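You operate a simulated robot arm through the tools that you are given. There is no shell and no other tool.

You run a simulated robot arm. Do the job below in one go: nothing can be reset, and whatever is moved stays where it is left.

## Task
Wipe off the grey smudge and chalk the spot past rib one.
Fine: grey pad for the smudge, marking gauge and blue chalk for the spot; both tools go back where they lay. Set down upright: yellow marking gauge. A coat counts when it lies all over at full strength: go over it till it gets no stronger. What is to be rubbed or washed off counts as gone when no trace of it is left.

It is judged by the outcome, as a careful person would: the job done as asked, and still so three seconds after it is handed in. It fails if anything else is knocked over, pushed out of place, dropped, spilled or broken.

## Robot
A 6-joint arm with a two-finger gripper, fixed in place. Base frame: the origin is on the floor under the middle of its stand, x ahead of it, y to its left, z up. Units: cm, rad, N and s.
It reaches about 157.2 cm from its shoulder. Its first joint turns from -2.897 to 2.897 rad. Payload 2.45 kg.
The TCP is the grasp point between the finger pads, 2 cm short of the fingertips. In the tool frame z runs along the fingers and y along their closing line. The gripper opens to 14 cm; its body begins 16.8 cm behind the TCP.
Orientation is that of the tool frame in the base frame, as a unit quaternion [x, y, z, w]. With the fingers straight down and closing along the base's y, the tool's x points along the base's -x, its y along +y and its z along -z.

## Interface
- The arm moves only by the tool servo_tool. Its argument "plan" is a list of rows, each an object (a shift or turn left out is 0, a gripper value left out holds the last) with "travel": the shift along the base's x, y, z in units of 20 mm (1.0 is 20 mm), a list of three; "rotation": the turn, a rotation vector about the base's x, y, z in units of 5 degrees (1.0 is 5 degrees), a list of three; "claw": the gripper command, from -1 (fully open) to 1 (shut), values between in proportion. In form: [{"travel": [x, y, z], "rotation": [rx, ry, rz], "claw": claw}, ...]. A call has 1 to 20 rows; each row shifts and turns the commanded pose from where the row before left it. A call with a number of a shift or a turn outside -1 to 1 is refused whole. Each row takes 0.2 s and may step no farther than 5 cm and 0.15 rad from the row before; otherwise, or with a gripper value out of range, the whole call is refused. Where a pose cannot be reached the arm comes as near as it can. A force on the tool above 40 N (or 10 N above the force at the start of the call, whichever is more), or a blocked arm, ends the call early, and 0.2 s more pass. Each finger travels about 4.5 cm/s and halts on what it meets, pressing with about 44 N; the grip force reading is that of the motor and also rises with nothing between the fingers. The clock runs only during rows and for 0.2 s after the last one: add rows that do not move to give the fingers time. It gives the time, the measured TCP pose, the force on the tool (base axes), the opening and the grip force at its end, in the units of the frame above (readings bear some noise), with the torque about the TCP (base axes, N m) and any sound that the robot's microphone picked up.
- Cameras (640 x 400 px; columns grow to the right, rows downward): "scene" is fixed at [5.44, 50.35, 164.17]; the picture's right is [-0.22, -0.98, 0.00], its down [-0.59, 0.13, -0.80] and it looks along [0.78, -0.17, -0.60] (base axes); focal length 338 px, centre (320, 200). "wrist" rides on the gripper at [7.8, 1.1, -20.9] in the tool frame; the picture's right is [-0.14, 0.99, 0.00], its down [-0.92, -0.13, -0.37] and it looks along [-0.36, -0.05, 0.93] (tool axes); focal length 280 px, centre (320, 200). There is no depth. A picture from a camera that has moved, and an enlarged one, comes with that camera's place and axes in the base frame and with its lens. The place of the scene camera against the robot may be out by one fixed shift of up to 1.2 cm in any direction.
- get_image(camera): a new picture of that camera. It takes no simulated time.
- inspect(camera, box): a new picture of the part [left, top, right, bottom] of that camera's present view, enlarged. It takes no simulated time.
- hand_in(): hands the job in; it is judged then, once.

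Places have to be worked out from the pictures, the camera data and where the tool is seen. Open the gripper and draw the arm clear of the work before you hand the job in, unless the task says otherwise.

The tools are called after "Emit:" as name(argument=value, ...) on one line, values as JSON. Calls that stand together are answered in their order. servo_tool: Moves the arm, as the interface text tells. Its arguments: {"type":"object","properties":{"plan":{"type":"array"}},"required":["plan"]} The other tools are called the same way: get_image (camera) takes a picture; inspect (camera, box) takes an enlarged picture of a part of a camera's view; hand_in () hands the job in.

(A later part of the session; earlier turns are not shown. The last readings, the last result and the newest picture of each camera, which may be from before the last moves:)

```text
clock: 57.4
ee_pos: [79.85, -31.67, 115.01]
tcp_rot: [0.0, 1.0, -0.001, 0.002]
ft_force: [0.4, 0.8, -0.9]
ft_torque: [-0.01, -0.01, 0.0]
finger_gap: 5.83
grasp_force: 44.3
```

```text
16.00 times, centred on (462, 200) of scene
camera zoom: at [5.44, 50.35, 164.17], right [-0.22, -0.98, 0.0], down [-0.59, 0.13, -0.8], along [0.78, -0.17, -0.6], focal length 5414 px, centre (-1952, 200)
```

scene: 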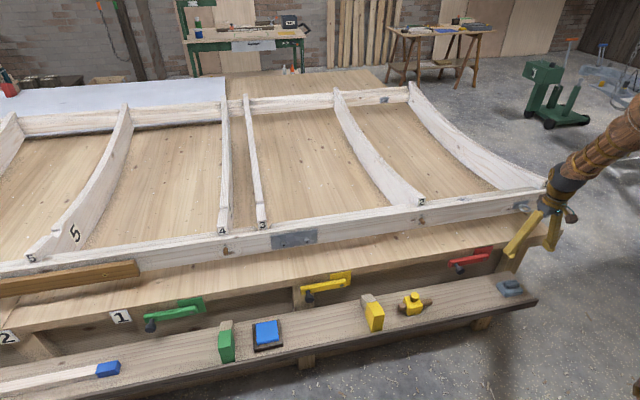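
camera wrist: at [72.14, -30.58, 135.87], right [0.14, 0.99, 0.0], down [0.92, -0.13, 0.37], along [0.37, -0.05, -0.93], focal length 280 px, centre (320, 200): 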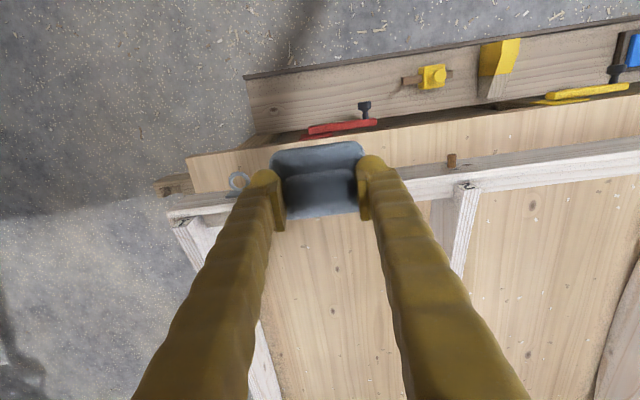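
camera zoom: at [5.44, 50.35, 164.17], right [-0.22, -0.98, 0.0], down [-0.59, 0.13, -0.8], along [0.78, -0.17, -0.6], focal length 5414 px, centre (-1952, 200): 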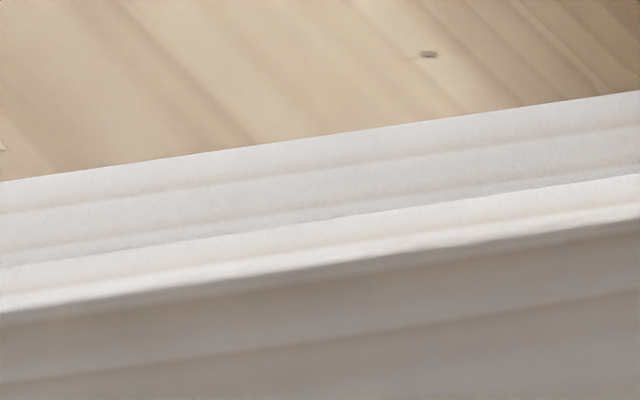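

The smudge is fully gone and no trace shows. I return the pad to its place on the shelf: first back above (73.5, -43.45), then down.

Emit:
servo_tool(plan=[{"travel": [-0.53, -0.985, 0]}, {"travel": [-0.53, -0.985, 0]}, {"travel": [-0.53, -0.985, 0]}, {"travel": [-0.53, -0.985, 0]}, {"travel": [-0.53, -0.985, 0]}, {"travel": [-0.53, -0.985, 0]}, {"travel": [0, 0, -1]}, {"travel": [0, 0, -1]}, {"travel": [0, 0, -1]}, {"travel": [0, 0, -1]}, {"travel": [0, 0, -1]}, {"travel": [0, 0, -1]}, {"travel": [0, 0, -1]}, {"travel": [0, 0, -1]}, {"travel": [0, 0, -1]}, {"travel": [0, 0, -1]}, {"travel": [0, 0, -1]}, {"travel": [0, 0, -1]}, {"travel": [0, 0, -1]}, {"travel": [0, 0, 0]}])

Emit:
get_image(camera="wrist")

```text
clock: 61.6
ee_pos: [73.51, -43.38, 88.82]
tcp_rot: [0.0, 1.0, -0.001, 0.002]
ft_force: [-0.5, -0.3, -0.1]
ft_torque: [-0.02, 0.03, -0.03]
finger_gap: 5.85
grasp_force: 44.0
```

```text
taken
camera wrist: at [65.8, -42.36, 109.68], right [0.14, 0.99, 0.0], down [0.92, -0.13, 0.37], along [0.37, -0.05, -0.93], focal length 280 px, centre (320, 200)
```

wrist: 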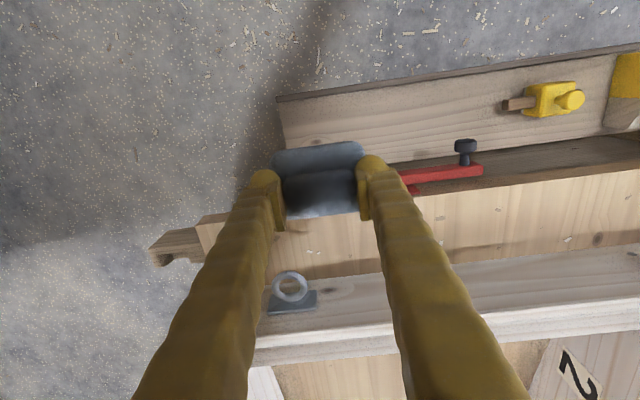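

Right over its place. I lower to about 3 cm above the set-down height.

Emit:
servo_tool(plan=[{"travel": [0, -0.03, -1]}, {"travel": [0, 0, -1]}, {"travel": [0, 0, -1]}, {"travel": [0, 0, -1]}, {"travel": [0, 0, -1]}, {"travel": [0, 0, -1]}, {"travel": [0, 0, -1]}, {"travel": [0, 0, -1]}, {"travel": [0, 0, -1]}, {"travel": [0, 0, -1]}, {"travel": [0, 0, -1]}, {"travel": [0, 0, -1]}, {"travel": [0, 0, -1]}, {"travel": [0, 0, -1]}, {"travel": [0, 0, -0.7]}, {"travel": [0, 0, 0]}])

Emit:
inspect(camera="scene", box=[470, 250, 566, 310])

```text
clock: 65.0
ee_pos: [73.51, -43.49, 59.56]
tcp_rot: [0.0, 1.0, 0.0, 0.002]
ft_force: [0.0, 0.3, -0.2]
ft_torque: [-0.01, 0.0, 0.0]
finger_gap: 5.82
grasp_force: 44.2
```

```text
6.67 times, centred on (518, 280) of scene
camera zoom: at [5.44, 50.35, 164.17], right [-0.22, -0.98, 0.0], down [-0.59, 0.13, -0.8], along [0.78, -0.17, -0.6], focal length 2256 px, centre (-1000, -333)
```

zoom: 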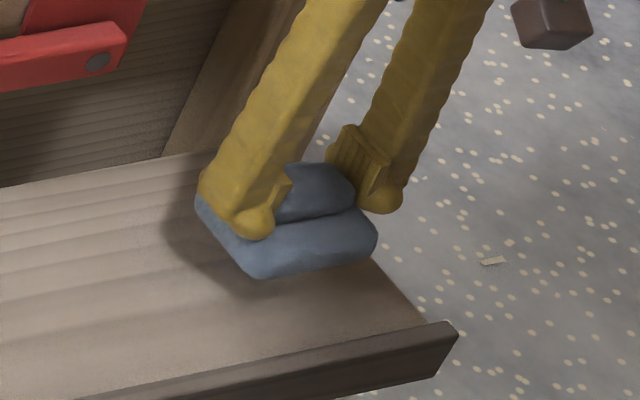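

I lower the last 3 cm in shrinking steps to touch the shelf gently.

Emit:
servo_tool(plan=[{"travel": [0, 0, -0.5]}, {"travel": [0, 0, -0.5]}, {"travel": [0, 0, -0.25]}, {"travel": [0, 0, 0]}])

Emit:
servo_tool(plan=[{"travel": [0, 0, -0.1]}, {"travel": [0, 0, 0]}])

Emit:
servo_tool(plan=[{"travel": [0, 0, -0.1]}, {"travel": [0, 0, 0]}])

```text
clock: 66.0
ee_pos: [73.37, -43.59, 56.96]
tcp_rot: [0.001, 1.0, -0.001, 0.001]
ft_force: [0.4, 0.3, -1.4]
ft_torque: [0.01, -0.02, 0.01]
finger_gap: 5.84
grasp_force: 43.9
```

```text
clock: 66.6
ee_pos: [73.42, -43.53, 56.97]
tcp_rot: [0.0, 1.0, 0.0, 0.002]
ft_force: [0.3, 0.2, 0.3]
ft_torque: [0.02, 0.01, 0.0]
finger_gap: 5.86
grasp_force: 44.4
```

```text
clock: 67.2
ee_pos: [73.4, -43.5, 56.6]
tcp_rot: [0.0, 1.0, 0.0, 0.002]
ft_force: [0.5, -0.1, -0.3]
ft_torque: [0.01, 0.03, 0.02]
finger_gap: 5.86
grasp_force: 43.8
```

Emit:
servo_tool(plan=[{"travel": [0, 0, -0.08]}, {"travel": [0, 0, 0]}])

```text
clock: 67.8
ee_pos: [73.39, -43.52, 56.44]
tcp_rot: [0.0, 1.0, -0.001, 0.002]
ft_force: [-2.2, -0.9, 6.3]
ft_torque: [0.23, 0.19, 0.08]
finger_gap: 5.84
grasp_force: 43.7
```

Set down with a light 6 N touch at TCP 56.45. I open the fingers and lift away, then look.

Emit:
servo_tool(plan=[{"travel": [0, 0, 0.03], "claw": -0.1}, {"travel": [0, 0, 0]}, {"travel": [0, 0, 0]}, {"travel": [0, 0, 0.5]}, {"travel": [0, 0, 1]}, {"travel": [0, 0, 1]}, {"travel": [0, 0, 1]}, {"travel": [0, 0, 1]}, {"travel": [0, 0, 1]}, {"travel": [0, 0, 1]}, {"travel": [0, 0, 1]}, {"travel": [0, 0, 1]}, {"travel": [0, 0, 0]}])

Emit:
inspect(camera="scene", box=[470, 260, 566, 320])

Emit:
get_image(camera="wrist")

```text
clock: 70.6
ee_pos: [73.29, -43.42, 73.54]
tcp_rot: [0.0, 1.0, -0.001, 0.003]
ft_force: [0.0, -0.8, 0.2]
ft_torque: [0.04, 0.03, 0.01]
finger_gap: 7.69
grasp_force: 0.0
```

```text
6.67 times, centred on (518, 290) of scene
camera zoom: at [5.44, 50.35, 164.17], right [-0.22, -0.98, 0.0], down [-0.59, 0.13, -0.8], along [0.78, -0.17, -0.6], focal length 2256 px, centre (-1000, -400)
```

zoom: 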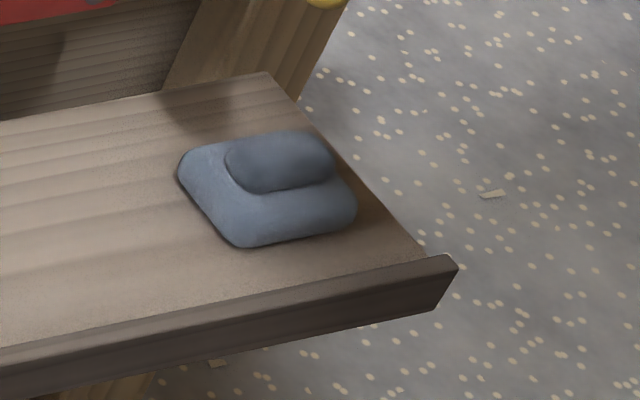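

```text
taken
camera wrist: at [65.51, -42.44, 94.42], right [0.14, 0.99, 0.0], down [0.92, -0.13, 0.37], along [0.37, -0.05, -0.93], focal length 280 px, centre (320, 200)
```

wrist: 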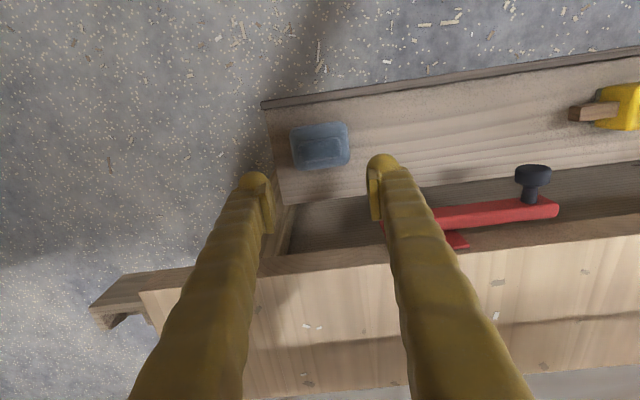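

Pad is back where it lay (within ~2 mm). Now I examine the rail between ribs 1 and 2 and around again, unobstructed, for a visible spot.

Emit:
inspect(camera="scene", box=[410, 170, 490, 220])

Emit:
inspect(camera="scene", box=[480, 170, 560, 220])

Emit:
inspect(camera="scene", box=[400, 200, 560, 300])

Emit:
inspect(camera="scene", box=[440, 110, 550, 195])

```text
8.00 times, centred on (450, 195) of scene
camera zoom: at [5.44, 50.35, 164.17], right [-0.22, -0.98, 0.0], down [-0.59, 0.13, -0.8], along [0.78, -0.17, -0.6], focal length 2707 px, centre (-720, 240)
```

zoom: 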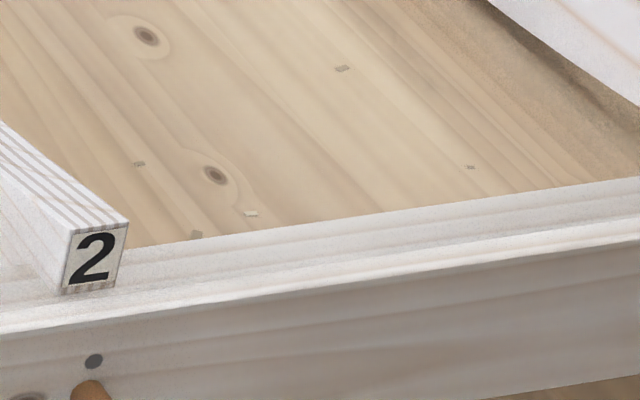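

```text
8.00 times, centred on (520, 195) of scene
camera zoom: at [5.44, 50.35, 164.17], right [-0.22, -0.98, 0.0], down [-0.59, 0.13, -0.8], along [0.78, -0.17, -0.6], focal length 2707 px, centre (-1280, 240)
```

zoom: 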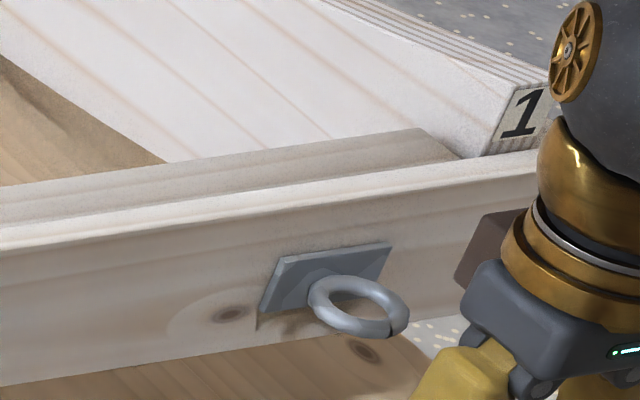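

```text
4.00 times, centred on (480, 250) of scene
camera zoom: at [5.44, 50.35, 164.17], right [-0.22, -0.98, 0.0], down [-0.59, 0.13, -0.8], along [0.78, -0.17, -0.6], focal length 1353 px, centre (-320, 0)
```

zoom: 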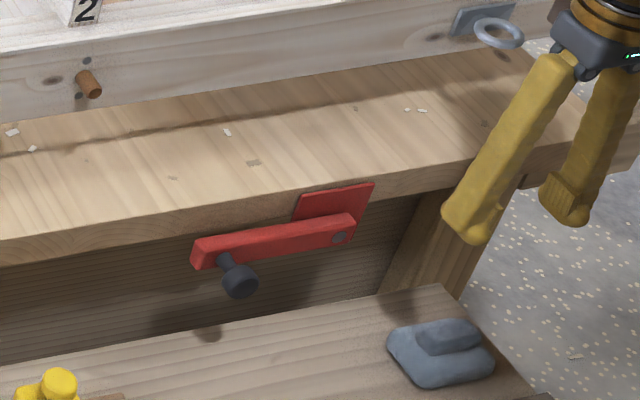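

```text
4.71 times, centred on (495, 152) of scene
camera zoom: at [5.44, 50.35, 164.17], right [-0.22, -0.98, 0.0], down [-0.59, 0.13, -0.8], along [0.78, -0.17, -0.6], focal length 1592 px, centre (-504, 424)
```

zoom: 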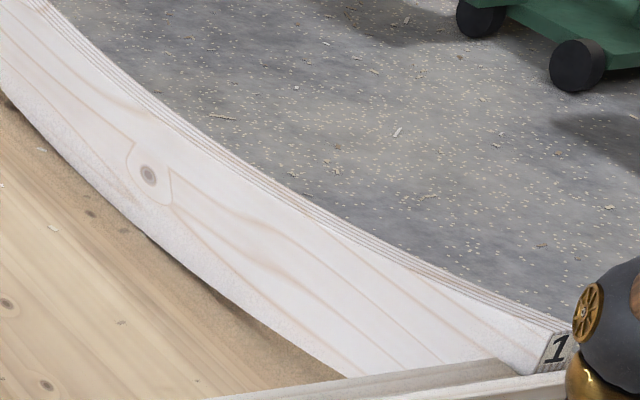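

No other mark exists anywhere near rib 1, so the spot is where the smudge lay, in the bay past rib 1. I now travel to above the yellow gauge for a closer look.

Emit:
servo_tool(plan=[{"travel": [0, 0, 1], "claw": -1}, {"travel": [0, 0.5, 1]}, {"travel": [0, 1, 1]}, {"travel": [0, 1, 1]}, {"travel": [0, 1, 0.5]}, {"travel": [0, 1, 0]}, {"travel": [0, 1, 0]}, {"travel": [0, 1, 0]}, {"travel": [0, 1, 0]}, {"travel": [0, 1, 0]}, {"travel": [0, 1, 0]}, {"travel": [0, 1, 0]}, {"travel": [0, 1, 0]}, {"travel": [0, 1, 0]}, {"travel": [0, 1, 0]}, {"travel": [0, 1, 0]}, {"travel": [0, 1, 0]}, {"travel": [0, 1, 0]}, {"travel": [0, 1, 0]}, {"travel": [0, 0, 0]}])

Emit:
get_image(camera="wrist")

```text
clock: 74.8
ee_pos: [73.48, -8.51, 82.42]
tcp_rot: [-0.001, 1.0, -0.001, 0.001]
ft_force: [-0.9, 0.2, -0.7]
ft_torque: [0.0, -0.01, -0.01]
finger_gap: 14.03
grasp_force: 0.1
```

```text
taken
camera wrist: at [65.63, -7.47, 103.28], right [0.14, 0.99, 0.0], down [0.92, -0.13, 0.37], along [0.37, -0.05, -0.93], focal length 280 px, centre (320, 200)
```

wrist: 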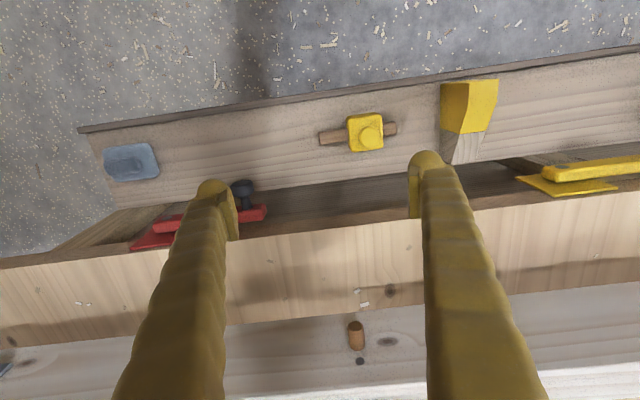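

Emit:
inspect(camera="wrist", box=[300, 95, 428, 175])

Emit:
inspect(camera="wrist", box=[400, 60, 640, 210])

Emit:
inspect(camera="scene", box=[376, 275, 456, 325])

```text
5.00 times, centred on (364, 135) of wrist
camera zoom: at [65.63, -7.47, 103.28], right [0.14, 0.99, 0.0], down [0.92, -0.13, 0.37], along [0.37, -0.05, -0.93], focal length 1402 px, centre (100, 525)
```

zoom: 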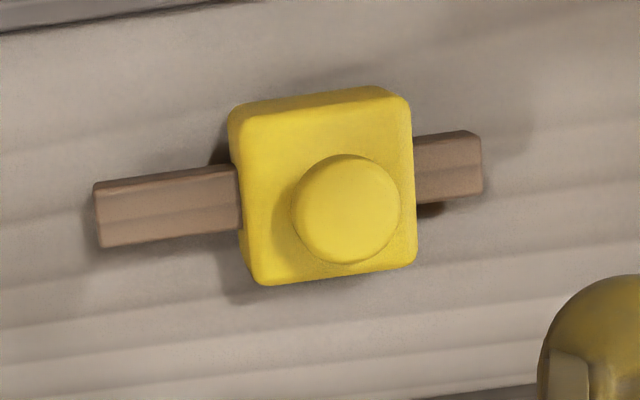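

```text
2.67 times, centred on (520, 135) of wrist
camera zoom: at [65.63, -7.47, 103.28], right [0.14, 0.99, 0.0], down [0.92, -0.13, 0.37], along [0.37, -0.05, -0.93], focal length 748 px, centre (-213, 373)
```

zoom: 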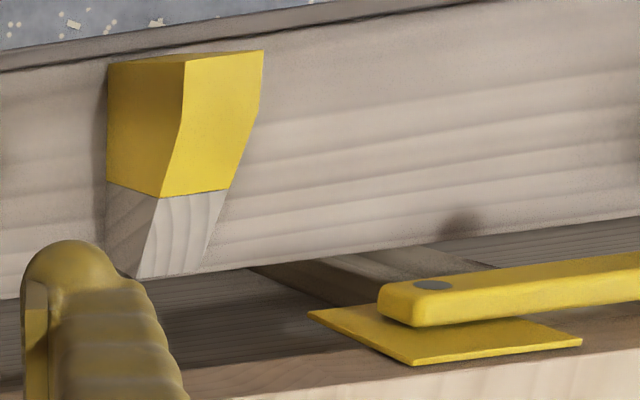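

```text
8.00 times, centred on (416, 300) of scene
camera zoom: at [5.44, 50.35, 164.17], right [-0.22, -0.98, 0.0], down [-0.59, 0.13, -0.8], along [0.78, -0.17, -0.6], focal length 2707 px, centre (-448, -600)
```

zoom: 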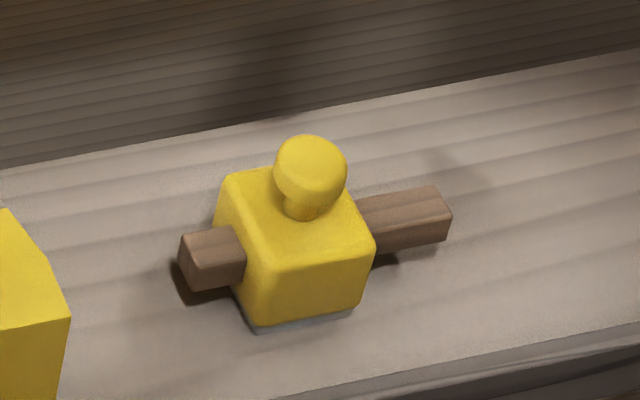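

The gauge block is ~5.3 cm square, its beam lying along y, centre about (73.45, -1.0). I'll grip the block across x, so I turn the tool 90° about z while moving above it.

Emit:
servo_tool(plan=[{"travel": [0, 0.21, 0], "rotation": [0, 0, 1]}, {"travel": [0, 0.21, 0], "rotation": [0, 0, 1]}, {"travel": [0, 0.21, 0], "rotation": [0, 0, 1]}, {"travel": [0, 0.21, 0], "rotation": [0, 0, 1]}, {"travel": [0, 0.21, 0], "rotation": [0, 0, 1]}, {"travel": [0, 0.21, 0], "rotation": [0, 0, 1]}, {"travel": [0, 0.21, 0], "rotation": [0, 0, 1]}, {"travel": [0, 0.21, 0], "rotation": [0, 0, 1]}, {"travel": [0, 0.21, 0], "rotation": [0, 0, 1]}, {"travel": [0, 0.21, 0], "rotation": [0, 0, 1]}, {"travel": [0, 0.21, 0], "rotation": [0, 0, 1]}, {"travel": [0, 0.21, 0], "rotation": [0, 0, 1]}, {"travel": [0, 0.21, 0], "rotation": [0, 0, 1]}, {"travel": [0, 0.21, 0], "rotation": [0, 0, 1]}, {"travel": [0, 0.21, 0], "rotation": [0, 0, 1]}, {"travel": [0, 0.21, 0], "rotation": [0, 0, 1]}, {"travel": [0, 0.21, 0], "rotation": [0, 0, 1]}, {"travel": [0, 0.21, 0], "rotation": [0, 0, 1]}, {"travel": [0, 0, 0]}])

Emit:
get_image(camera="wrist")

Emit:
get_image(camera="scene")

```text
clock: 78.8
ee_pos: [73.46, -0.93, 82.55]
tcp_rot: [-0.707, 0.708, 0.001, 0.002]
ft_force: [0.2, 0.9, -0.5]
ft_torque: [0.0, -0.01, -0.02]
finger_gap: 14.04
grasp_force: 0.1
```

```text
taken
camera wrist: at [72.57, -8.93, 103.4], right [-0.99, 0.14, 0.0], down [0.13, 0.92, 0.37], along [0.05, 0.37, -0.93], focal length 280 px, centre (320, 200)
```

wrist: 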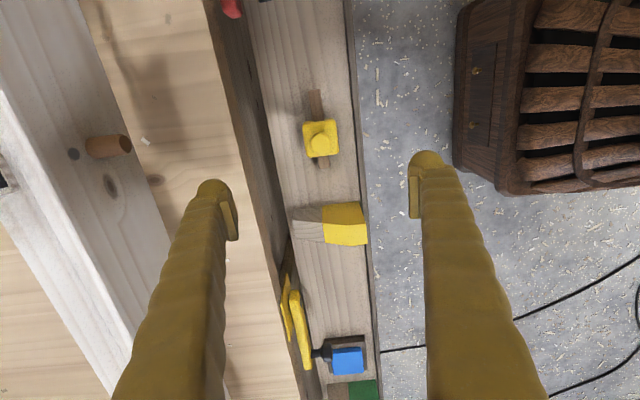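

```text
taken
```

scene: 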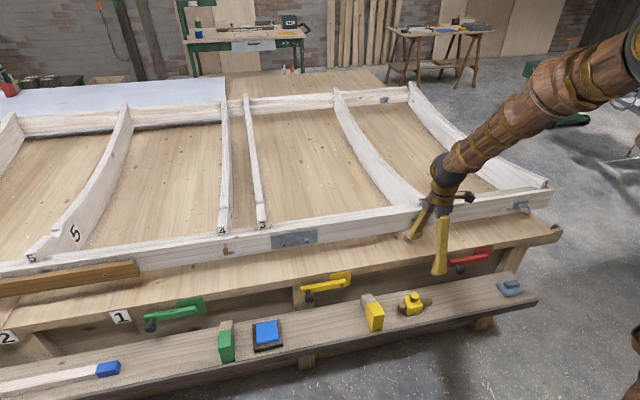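

The turn worked and the view shows the gauge and the chalk further along (y≈54). I zoom on the gauge to refine its centre and heights.

Emit:
inspect(camera="wrist", box=[270, 80, 382, 180])

Emit:
inspect(camera="wrist", box=[260, 180, 420, 400])

```text
4.00 times, centred on (326, 130) of wrist
camera zoom: at [72.57, -8.93, 103.4], right [-0.99, 0.14, 0.0], down [0.13, 0.92, 0.37], along [0.05, 0.37, -0.93], focal length 1122 px, centre (296, 480)
```

zoom: 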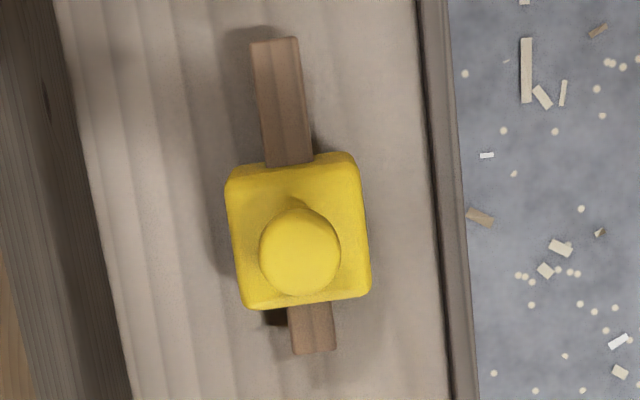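

```text
1.82 times, centred on (340, 290) of wrist
camera zoom: at [72.57, -8.93, 103.4], right [-0.99, 0.14, 0.0], down [0.13, 0.92, 0.37], along [0.05, 0.37, -0.93], focal length 510 px, centre (284, 36)
```

zoom: 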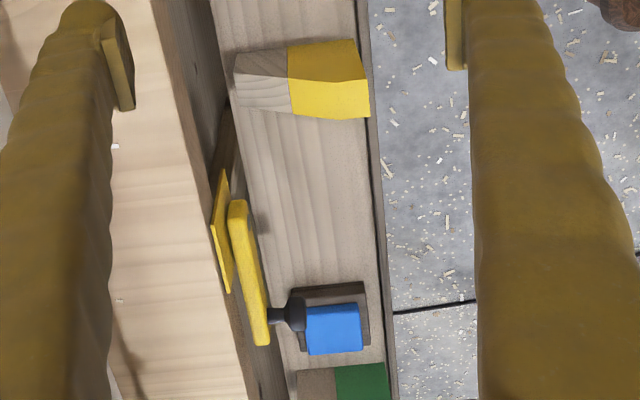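

Block top centre at (73.4, -0.96, 57.0), knob top at z≈61.4. I narrow the fingers to 7 cm and descend to just above the knob level, then check alignment.

Emit:
servo_tool(plan=[{"travel": [0, 0, 0], "claw": 0.0}, {"travel": [0, 0, 0]}, {"travel": [0, 0, 0]}, {"travel": [0, 0, -1]}, {"travel": [0, 0, -1]}, {"travel": [0, 0, -1]}, {"travel": [0, 0, -1]}, {"travel": [0, 0, -1]}, {"travel": [0, 0, -1]}, {"travel": [0, 0, -1]}, {"travel": [0, 0, -1]}, {"travel": [0, 0, -1]}, {"travel": [0, 0, 0]}])

Emit:
get_image(camera="wrist")

Emit:
inspect(camera="scene", box=[368, 250, 464, 325])

```text
clock: 81.6
ee_pos: [73.25, -1.15, 64.54]
tcp_rot: [-0.707, 0.707, 0.0, 0.002]
ft_force: [-0.7, -0.5, 0.6]
ft_torque: [0.01, -0.02, -0.01]
finger_gap: 7.0
grasp_force: 0.0
```

```text
taken
camera wrist: at [72.49, -9.09, 85.38], right [-0.99, 0.14, 0.0], down [0.13, 0.92, 0.37], along [0.05, 0.37, -0.93], focal length 280 px, centre (320, 200)
```

wrist: 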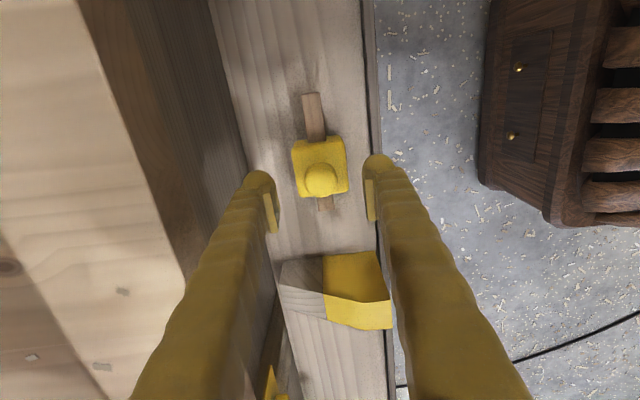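

```text
5.33 times, centred on (416, 288) of scene
camera zoom: at [5.44, 50.35, 164.17], right [-0.22, -0.98, 0.0], down [-0.59, 0.13, -0.8], along [0.78, -0.17, -0.6], focal length 1805 px, centre (-192, -267)
```

zoom: 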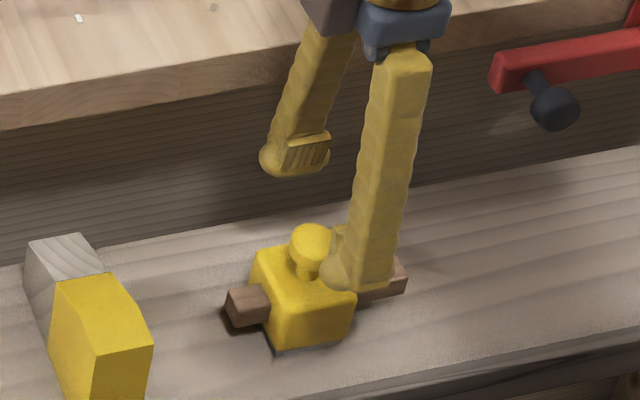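

Aligned around the block. I descend to TCP ≈55 with the last part slow.

Emit:
servo_tool(plan=[{"travel": [0.1, 0, -0.5]}, {"travel": [0, 0, -0.5]}, {"travel": [0, 0, -0.5]}, {"travel": [0, 0, -0.5]}, {"travel": [0, 0, -0.5]}, {"travel": [0, 0, -0.5]}, {"travel": [0, 0, -0.5]}, {"travel": [0, 0, 0]}])

Emit:
inspect(camera="scene", box=[376, 265, 456, 325])

Emit:
inspect(camera="wrist", box=[240, 100, 400, 240])

```text
clock: 83.4
ee_pos: [73.61, -1.12, 57.37]
tcp_rot: [-0.707, 0.707, 0.001, 0.002]
ft_force: [0.8, -0.1, 0.5]
ft_torque: [0.01, -0.01, 0.0]
finger_gap: 7.0
grasp_force: 0.0
```

```text
6.67 times, centred on (416, 295) of scene
camera zoom: at [5.44, 50.35, 164.17], right [-0.22, -0.98, 0.0], down [-0.59, 0.13, -0.8], along [0.78, -0.17, -0.6], focal length 2256 px, centre (-320, -433)
```

zoom: 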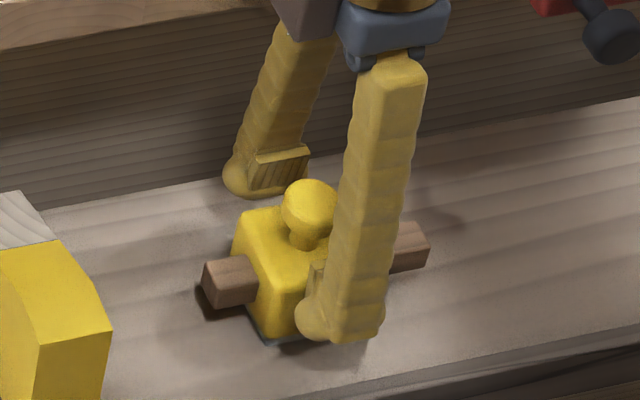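

```text
2.86 times, centred on (320, 170) of wrist
camera zoom: at [72.72, -9.04, 78.28], right [-0.99, 0.14, 0.0], down [0.13, 0.92, 0.37], along [0.05, 0.37, -0.93], focal length 801 px, centre (320, 286)
```

zoom: 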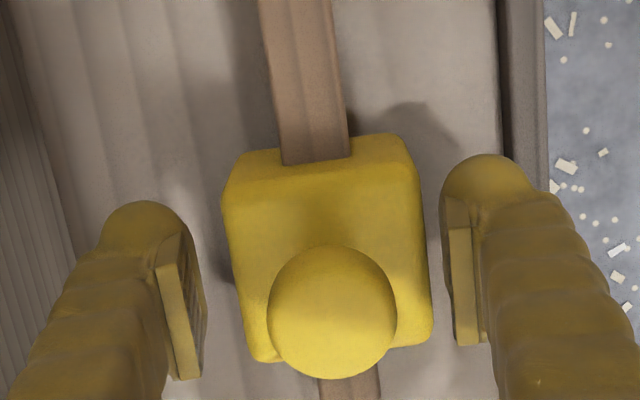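

Well centred. I lower a further ~2.4 cm to TCP ≈ 55 in small steps with force watch.

Emit:
servo_tool(plan=[{"travel": [0, 0, -0.3]}, {"travel": [0, 0, -0.3]}, {"travel": [0, 0, -0.3]}, {"travel": [0, 0, -0.3]}, {"travel": [0, 0, 0]}])

Emit:
inspect(camera="scene", box=[376, 265, 456, 325])

```text
clock: 84.6
ee_pos: [73.54, -0.95, 55.22]
tcp_rot: [0.707, -0.707, 0.0, -0.002]
ft_force: [0.4, -0.4, 0.2]
ft_torque: [-0.04, -0.01, 0.02]
finger_gap: 6.98
grasp_force: 0.0
```

```text
6.67 times, centred on (416, 295) of scene
camera zoom: at [5.44, 50.35, 164.17], right [-0.22, -0.98, 0.0], down [-0.59, 0.13, -0.8], along [0.78, -0.17, -0.6], focal length 2256 px, centre (-320, -433)
```

zoom: 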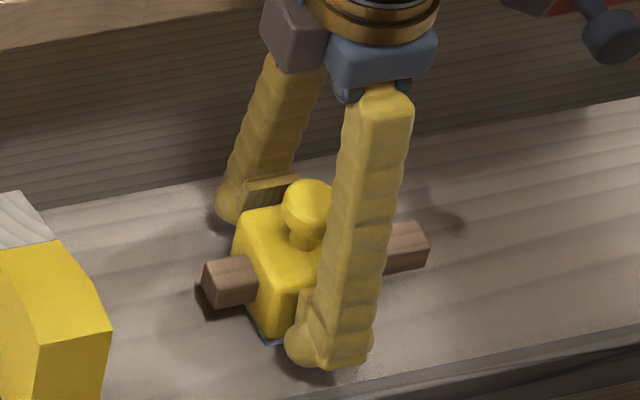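

Fingertips ~1.5 cm above the shelf around the block. I close the gripper.

Emit:
servo_tool(plan=[{"travel": [-0.03, 0, 0], "claw": 1}, {"travel": [0, 0, 0]}, {"travel": [0, 0, 0]}, {"travel": [0, 0, 0]}, {"travel": [0, 0, 0]}])

Emit:
inspect(camera="scene", box=[376, 265, 456, 325])

Emit:
inspect(camera="wrist", box=[240, 100, 400, 240])

```text
clock: 85.8
ee_pos: [73.5, -0.81, 55.08]
tcp_rot: [0.707, -0.707, -0.001, -0.001]
ft_force: [1.1, -0.4, -1.1]
ft_torque: [0.05, 0.01, -0.05]
finger_gap: 5.69
grasp_force: 44.5
```

```text
6.67 times, centred on (416, 295) of scene
camera zoom: at [5.44, 50.35, 164.17], right [-0.22, -0.98, 0.0], down [-0.59, 0.13, -0.8], along [0.78, -0.17, -0.6], focal length 2256 px, centre (-320, -433)
```

zoom: 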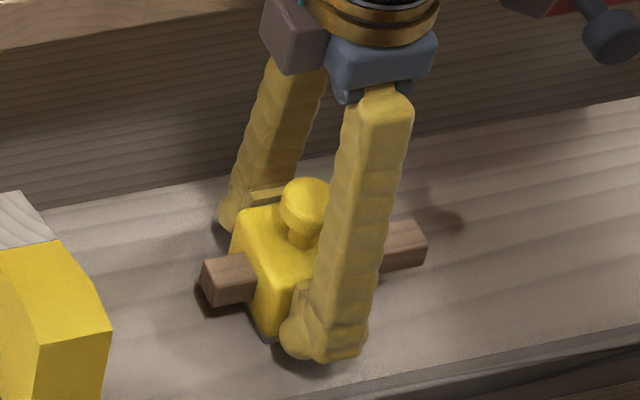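

```text
2.86 times, centred on (320, 170) of wrist
camera zoom: at [72.6, -8.78, 75.99], right [-0.99, 0.14, 0.0], down [0.13, 0.92, 0.37], along [0.05, 0.37, -0.93], focal length 801 px, centre (320, 286)
```

zoom: 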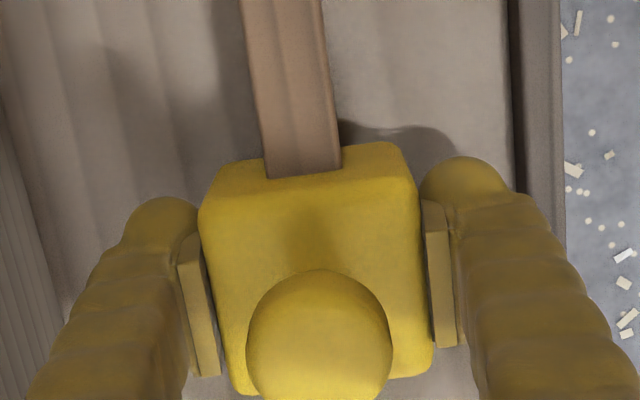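

Gauge held firmly (gap 5.69 cm) at TCP (73.5, -0.9, 55.15). I lift straight up to z≈85.

Emit:
servo_tool(plan=[{"travel": [0, 0, 0.5]}, {"travel": [0, 0, 1]}, {"travel": [0, 0, 1]}, {"travel": [0, 0, 1]}, {"travel": [0, 0, 1]}, {"travel": [0, 0, 1]}, {"travel": [0, 0, 1]}, {"travel": [0, 0, 1]}, {"travel": [0, 0, 1]}, {"travel": [0, 0, 1]}, {"travel": [0, 0, 1]}, {"travel": [0, 0, 1]}, {"travel": [0, 0, 1]}, {"travel": [0, 0, 1]}, {"travel": [0, 0, 1]}, {"travel": [0, 0, 1]}, {"travel": [0, 0, 0]}])

Emit:
get_image(camera="scene")

Emit:
get_image(camera="wrist")

Emit:
inspect(camera="scene", box=[376, 190, 476, 320])

```text
clock: 89.4
ee_pos: [73.54, -1.03, 86.23]
tcp_rot: [-0.707, 0.707, 0.0, 0.002]
ft_force: [0.5, -0.4, -0.8]
ft_torque: [0.0, -0.01, 0.0]
finger_gap: 5.67
grasp_force: 44.0
```

```text
taken
```

scene: 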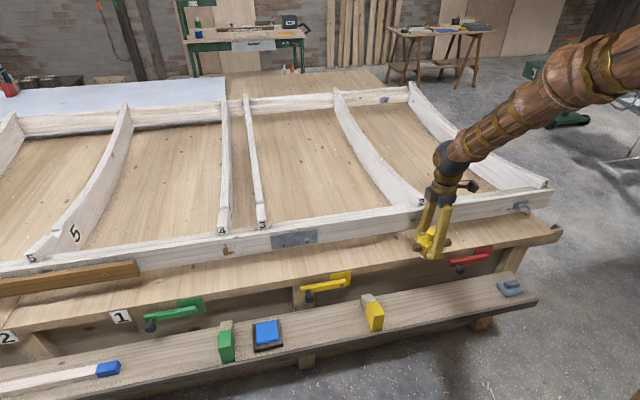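

```text
taken
camera wrist: at [72.57, -8.95, 107.08], right [-0.99, 0.14, 0.0], down [0.13, 0.92, 0.37], along [0.05, 0.37, -0.93], focal length 280 px, centre (320, 200)
```

wrist: 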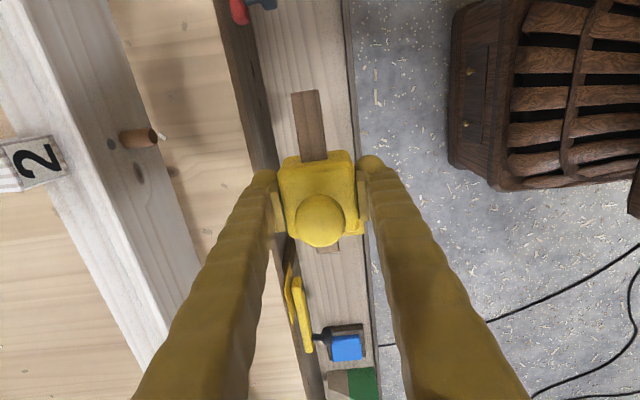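

```text
3.08 times, centred on (426, 255) of scene
camera zoom: at [5.44, 50.35, 164.17], right [-0.22, -0.98, 0.0], down [-0.59, 0.13, -0.8], along [0.78, -0.17, -0.6], focal length 1041 px, centre (-6, 31)
```

zoom: 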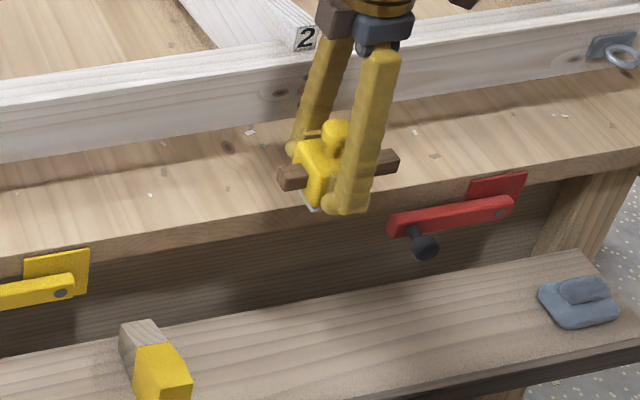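

Gauge lifted cleanly. I zoom on the chalk from both cameras to locate it.

Emit:
inspect(camera="wrist", box=[290, 300, 402, 400])

Emit:
inspect(camera="scene", box=[210, 300, 330, 375])

```text
4.00 times, centred on (346, 350) of wrist
camera zoom: at [72.57, -8.95, 107.08], right [-0.99, 0.14, 0.0], down [0.13, 0.92, 0.37], along [0.05, 0.37, -0.93], focal length 1122 px, centre (216, -400)
```

zoom: 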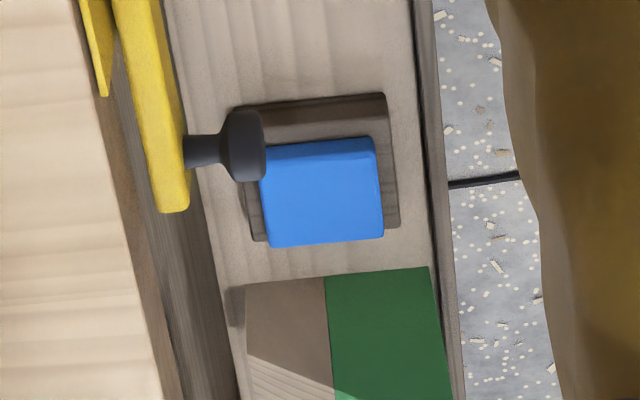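

```text
5.33 times, centred on (270, 338) of scene
camera zoom: at [5.44, 50.35, 164.17], right [-0.22, -0.98, 0.0], down [-0.59, 0.13, -0.8], along [0.78, -0.17, -0.6], focal length 1805 px, centre (587, -533)
```

zoom: 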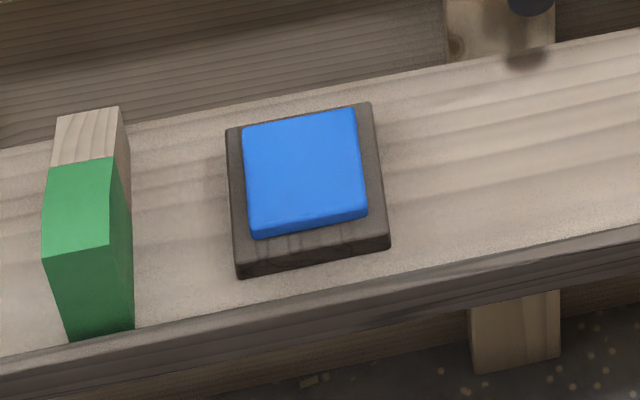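

Chalk top is about 7.5 cm square centred near (75, 54.6, 53.5). I carry the gauge along at z≈86 to above it.

Emit:
servo_tool(plan=[{"travel": [0.02, 1, 0]}, {"travel": [0.02, 1, 0]}, {"travel": [0.02, 1, 0]}, {"travel": [0.02, 1, 0]}, {"travel": [0.02, 1, 0]}, {"travel": [0.02, 1, 0]}, {"travel": [0.02, 1, 0]}, {"travel": [0.02, 1, 0]}, {"travel": [0.02, 1, 0]}, {"travel": [0.02, 1, 0]}, {"travel": [0.02, 1, 0]}, {"travel": [0.02, 1, 0]}, {"travel": [0.02, 1, 0]}, {"travel": [0.02, 1, 0]}, {"travel": [0.02, 1, 0]}, {"travel": [0.02, 1, 0]}, {"travel": [0.02, 1, 0]}, {"travel": [0.02, 1, 0]}, {"travel": [0.02, 1, 0]}, {"travel": [0.02, 1, 0]}])

Emit:
get_image(camera="wrist")

Emit:
get_image(camera="scene")

```text
clock: 93.6
ee_pos: [74.4, 39.02, 86.18]
tcp_rot: [-0.707, 0.707, 0.0, 0.003]
ft_force: [-0.6, -0.1, -1.5]
ft_torque: [0.0, -0.02, -0.01]
finger_gap: 5.66
grasp_force: 43.6
```

```text
taken
camera wrist: at [73.38, 31.12, 107.0], right [-0.99, 0.14, 0.0], down [0.13, 0.92, 0.37], along [0.05, 0.37, -0.93], focal length 280 px, centre (320, 200)
```

wrist: 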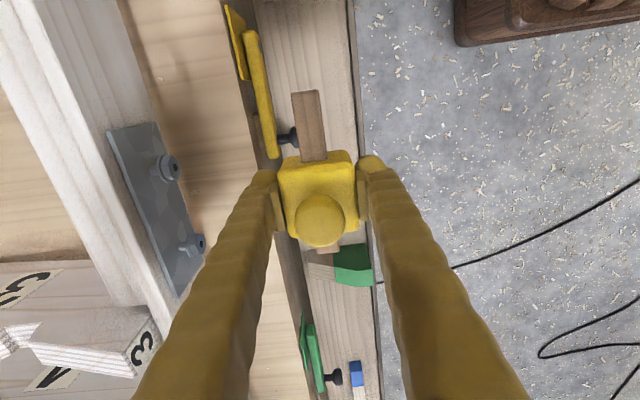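

```text
taken
```

scene: 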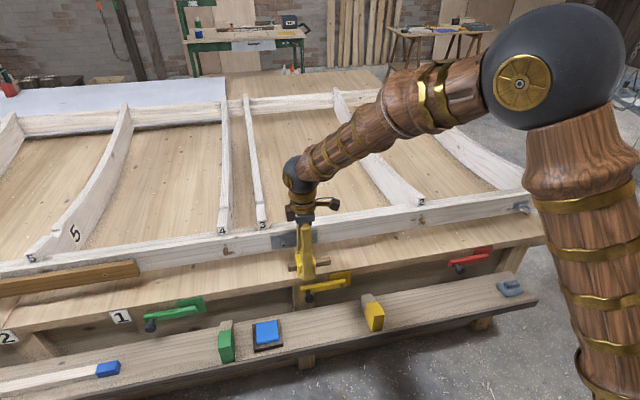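

I overshoot on purpose to y≈66 so the chalk appears clear above the gauge in the wrist view, to fix its x.

Emit:
servo_tool(plan=[{"travel": [0, 1, 0]}, {"travel": [0, 1, 0]}, {"travel": [0, 1, 0]}, {"travel": [0, 1, 0]}, {"travel": [0, 1, 0]}, {"travel": [0, 1, 0]}, {"travel": [0, 1, 0]}, {"travel": [0, 1, 0]}, {"travel": [0, 1, 0]}, {"travel": [0, 1, 0]}, {"travel": [0, 1, 0]}, {"travel": [0, 1, 0]}, {"travel": [0, 1, 0]}, {"travel": [0, 0.5, 0]}, {"travel": [0, 0, 0]}])

Emit:
get_image(camera="wrist")

Emit:
inspect(camera="wrist", box=[250, 10, 410, 140])

```text
clock: 96.8
ee_pos: [74.31, 66.12, 86.0]
tcp_rot: [0.707, -0.707, 0.0, -0.001]
ft_force: [-0.3, 0.4, -1.4]
ft_torque: [-0.01, -0.01, -0.01]
finger_gap: 5.66
grasp_force: 44.1
```

```text
taken
camera wrist: at [73.42, 58.24, 106.89], right [-0.99, 0.14, 0.0], down [0.13, 0.92, 0.37], along [0.05, 0.37, -0.93], focal length 280 px, centre (320, 200)
```

wrist: 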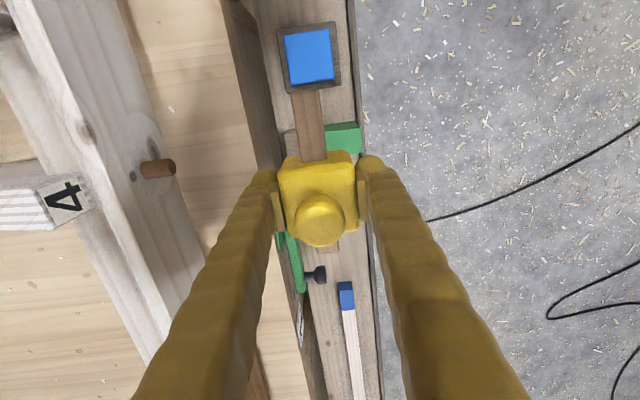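

```text
3.08 times, centred on (330, 75) of wrist
camera zoom: at [73.42, 58.24, 106.89], right [-0.99, 0.14, 0.0], down [0.13, 0.92, 0.37], along [0.05, 0.37, -0.93], focal length 863 px, centre (289, 585)
```

zoom: 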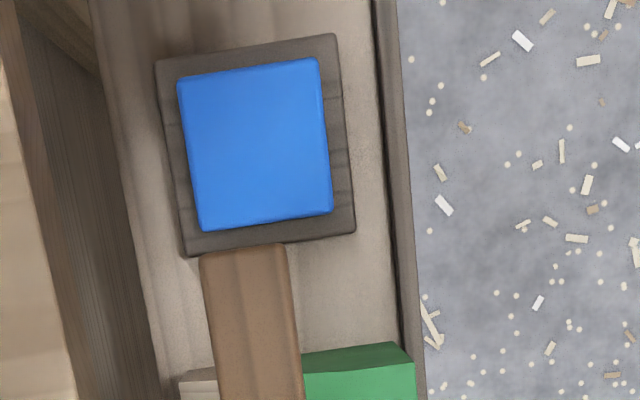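

Chalk centre now estimated at (74.35, 53.6). I move back over it and lower to about 4 cm above.

Emit:
servo_tool(plan=[{"travel": [0, -1, 0]}, {"travel": [0, -1, 0]}, {"travel": [0, -1, 0]}, {"travel": [0, -1, 0]}, {"travel": [0, -1, 0]}, {"travel": [0, -1, 0]}, {"travel": [0, -0.2, -1]}, {"travel": [0, 0, -1]}, {"travel": [0, 0, -1]}, {"travel": [0, 0, -1]}, {"travel": [0, 0, -1]}, {"travel": [0, 0, -1]}, {"travel": [0, 0, -1]}, {"travel": [0, 0, -1]}, {"travel": [0, 0, -1]}, {"travel": [0, 0, -1]}, {"travel": [0, 0, -1]}, {"travel": [0, 0, -0.8]}, {"travel": [0, 0, 0]}])

Emit:
get_image(camera="wrist")

Emit:
inspect(camera="scene", box=[210, 285, 330, 370])

```text
clock: 100.8
ee_pos: [74.22, 53.49, 62.53]
tcp_rot: [0.707, -0.707, 0.0, -0.002]
ft_force: [0.6, -0.6, -0.9]
ft_torque: [0.02, -0.02, -0.02]
finger_gap: 5.66
grasp_force: 44.3
```

```text
taken
camera wrist: at [73.38, 45.6, 83.39], right [-0.99, 0.14, 0.0], down [0.13, 0.92, 0.37], along [0.05, 0.37, -0.93], focal length 280 px, centre (320, 200)
```

wrist: 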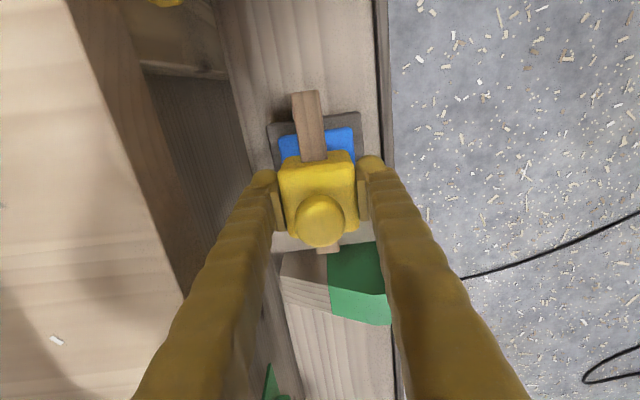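

```text
4.71 times, centred on (270, 328) of scene
camera zoom: at [5.44, 50.35, 164.17], right [-0.22, -0.98, 0.0], down [-0.59, 0.13, -0.8], along [0.78, -0.17, -0.6], focal length 1592 px, centre (555, -400)
```

zoom: 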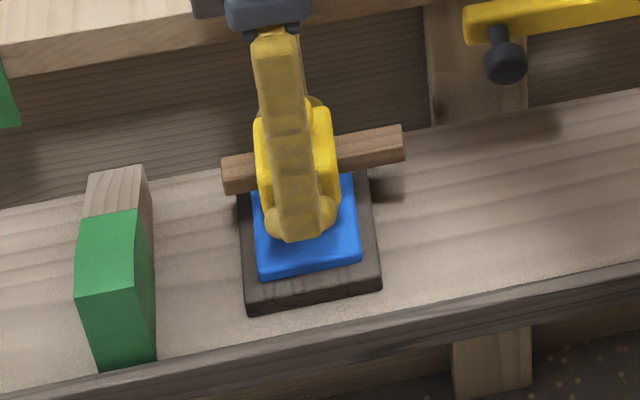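

Aligned within a few mm (chalk centre about (74.0, 53.3)). I lower to near contact, nudging −2 mm in x and y.

Emit:
servo_tool(plan=[{"travel": [-0.1, -0.1, -0.5]}, {"travel": [0, 0, -0.5]}, {"travel": [0, 0, -0.5]}, {"travel": [0, 0, -0.3]}, {"travel": [0, 0, 0]}])

Emit:
inspect(camera="scene", box=[230, 300, 310, 360])

```text
clock: 102.0
ee_pos: [74.24, 53.52, 58.89]
tcp_rot: [-0.707, 0.708, 0.001, 0.001]
ft_force: [0.7, 0.4, 0.1]
ft_torque: [-0.01, -0.01, 0.0]
finger_gap: 5.67
grasp_force: 44.2
```

```text
6.67 times, centred on (270, 330) of scene
camera zoom: at [5.44, 50.35, 164.17], right [-0.22, -0.98, 0.0], down [-0.59, 0.13, -0.8], along [0.78, -0.17, -0.6], focal length 2256 px, centre (653, -667)
```

zoom: 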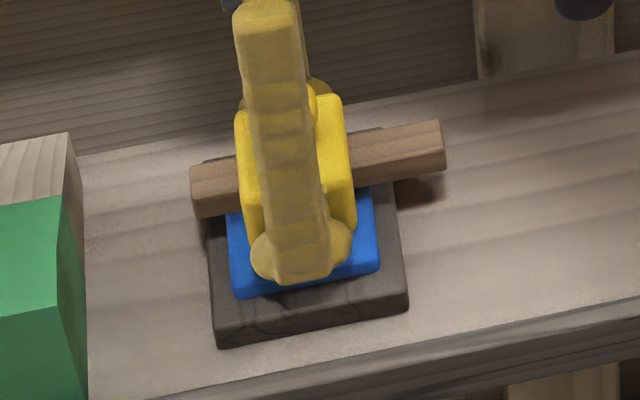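

Close to contact; nudging −3 mm in y, I lower in 2 mm steps to touch the chalk.

Emit:
servo_tool(plan=[{"travel": [-0.05, -0.15, -0.2]}, {"travel": [0, 0, -0.2]}, {"travel": [0, 0, 0]}])

Emit:
servo_tool(plan=[{"travel": [0, 0, -0.1]}, {"travel": [0, 0, 0]}])

Emit:
servo_tool(plan=[{"travel": [0, 0, -0.1]}, {"travel": [0, 0, 0]}])

```text
clock: 102.4
ee_pos: [74.3, 53.46, 58.89]
tcp_rot: [-0.707, 0.707, 0.0, 0.004]
ft_force: [-1.9, -1.6, 10.9]
ft_torque: [-0.36, -0.02, -0.08]
finger_gap: 5.67
grasp_force: 43.9
stopped in row 2: the force on the tool passed its limit at 48 N (the readings are from after the stop); the commanded pose is now the measured one
```

```text
clock: 102.9
ee_pos: [74.29, 53.56, 58.79]
tcp_rot: [0.707, -0.707, 0.0, -0.005]
ft_force: [-1.2, -3.0, 9.6]
ft_torque: [-0.02, -0.2, 0.01]
finger_gap: 5.66
grasp_force: 43.6
stopped in row 2: the force on the tool passed its limit at 45 N (the readings are from after the stop); the commanded pose is now the measured one
```

```text
clock: 103.4
ee_pos: [74.29, 53.53, 58.88]
tcp_rot: [0.707, -0.707, -0.001, -0.005]
ft_force: [-1.6, -1.9, 8.9]
ft_torque: [-0.07, -0.18, -0.07]
finger_gap: 5.67
grasp_force: 43.3
stopped in row 2: the force on the tool passed its limit at 43 N (the readings are from after the stop); the commanded pose is now the measured one
```

Contact made with about 9 N; I should not push deeper. I rub lightly ±5 mm on the chalk to load the sole.

Emit:
servo_tool(plan=[{"travel": [0, -0.1, 0]}, {"travel": [0, -0.1, 0]}, {"travel": [0, -0.1, 0]}, {"travel": [0, 0.1, 0]}, {"travel": [0, 0.1, 0]}, {"travel": [0, 0.1, 0]}, {"travel": [0, 0, 0]}])

Emit:
inspect(camera="scene", box=[230, 300, 310, 360])

```text
clock: 105.0
ee_pos: [74.13, 53.77, 58.81]
tcp_rot: [-0.707, 0.707, 0.001, 0.005]
ft_force: [-2.1, -7.4, 19.4]
ft_torque: [-0.17, -0.11, -0.01]
finger_gap: 5.69
grasp_force: 43.7
```

```text
6.67 times, centred on (270, 330) of scene
camera zoom: at [5.44, 50.35, 164.17], right [-0.22, -0.98, 0.0], down [-0.59, 0.13, -0.8], along [0.78, -0.17, -0.6], focal length 2256 px, centre (653, -667)
```

zoom: 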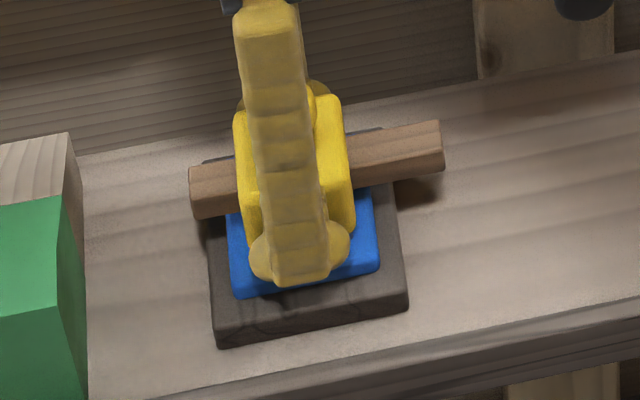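

Loaded with moderate pressure and the tray stayed put. I lift straight up to z≈86 and check the chalk and sole.

Emit:
servo_tool(plan=[{"travel": [0, 0, 0.3]}, {"travel": [0, 0, 1]}, {"travel": [0, 0, 1]}, {"travel": [0, 0, 1]}, {"travel": [0, 0, 1]}, {"travel": [0, 0, 1]}, {"travel": [0, 0, 1]}, {"travel": [0, 0, 1]}, {"travel": [0, 0, 1]}, {"travel": [0, 0, 1]}, {"travel": [0, 0, 1]}, {"travel": [0, 0, 1]}, {"travel": [0, 0, 1]}, {"travel": [0, 0, 1]}, {"travel": [0, 0, 0.5]}, {"travel": [0, 0, 0]}])

Emit:
get_image(camera="scene")

Emit:
inspect(camera="scene", box=[230, 230, 330, 360])

```text
clock: 108.4
ee_pos: [74.09, 53.53, 86.47]
tcp_rot: [0.707, -0.707, -0.001, -0.006]
ft_force: [0.0, -0.5, -1.9]
ft_torque: [-0.02, -0.03, 0.03]
finger_gap: 5.65
grasp_force: 44.1
```

```text
taken
```

scene: 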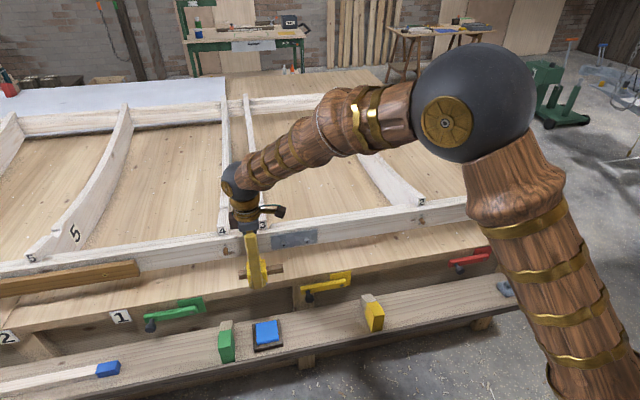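

```text
3.08 times, centred on (280, 295) of scene
camera zoom: at [5.44, 50.35, 164.17], right [-0.22, -0.98, 0.0], down [-0.59, 0.13, -0.8], along [0.78, -0.17, -0.6], focal length 1041 px, centre (443, -92)
```

zoom: 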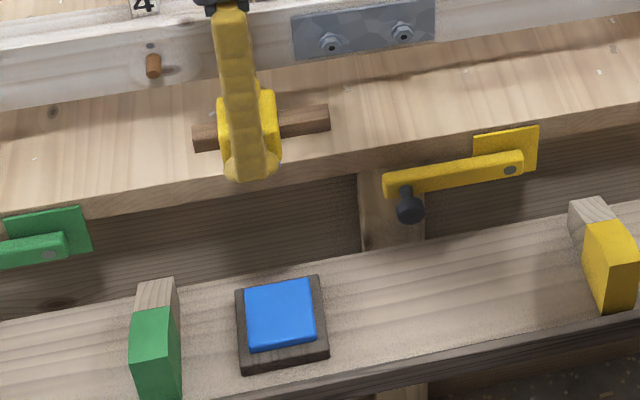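

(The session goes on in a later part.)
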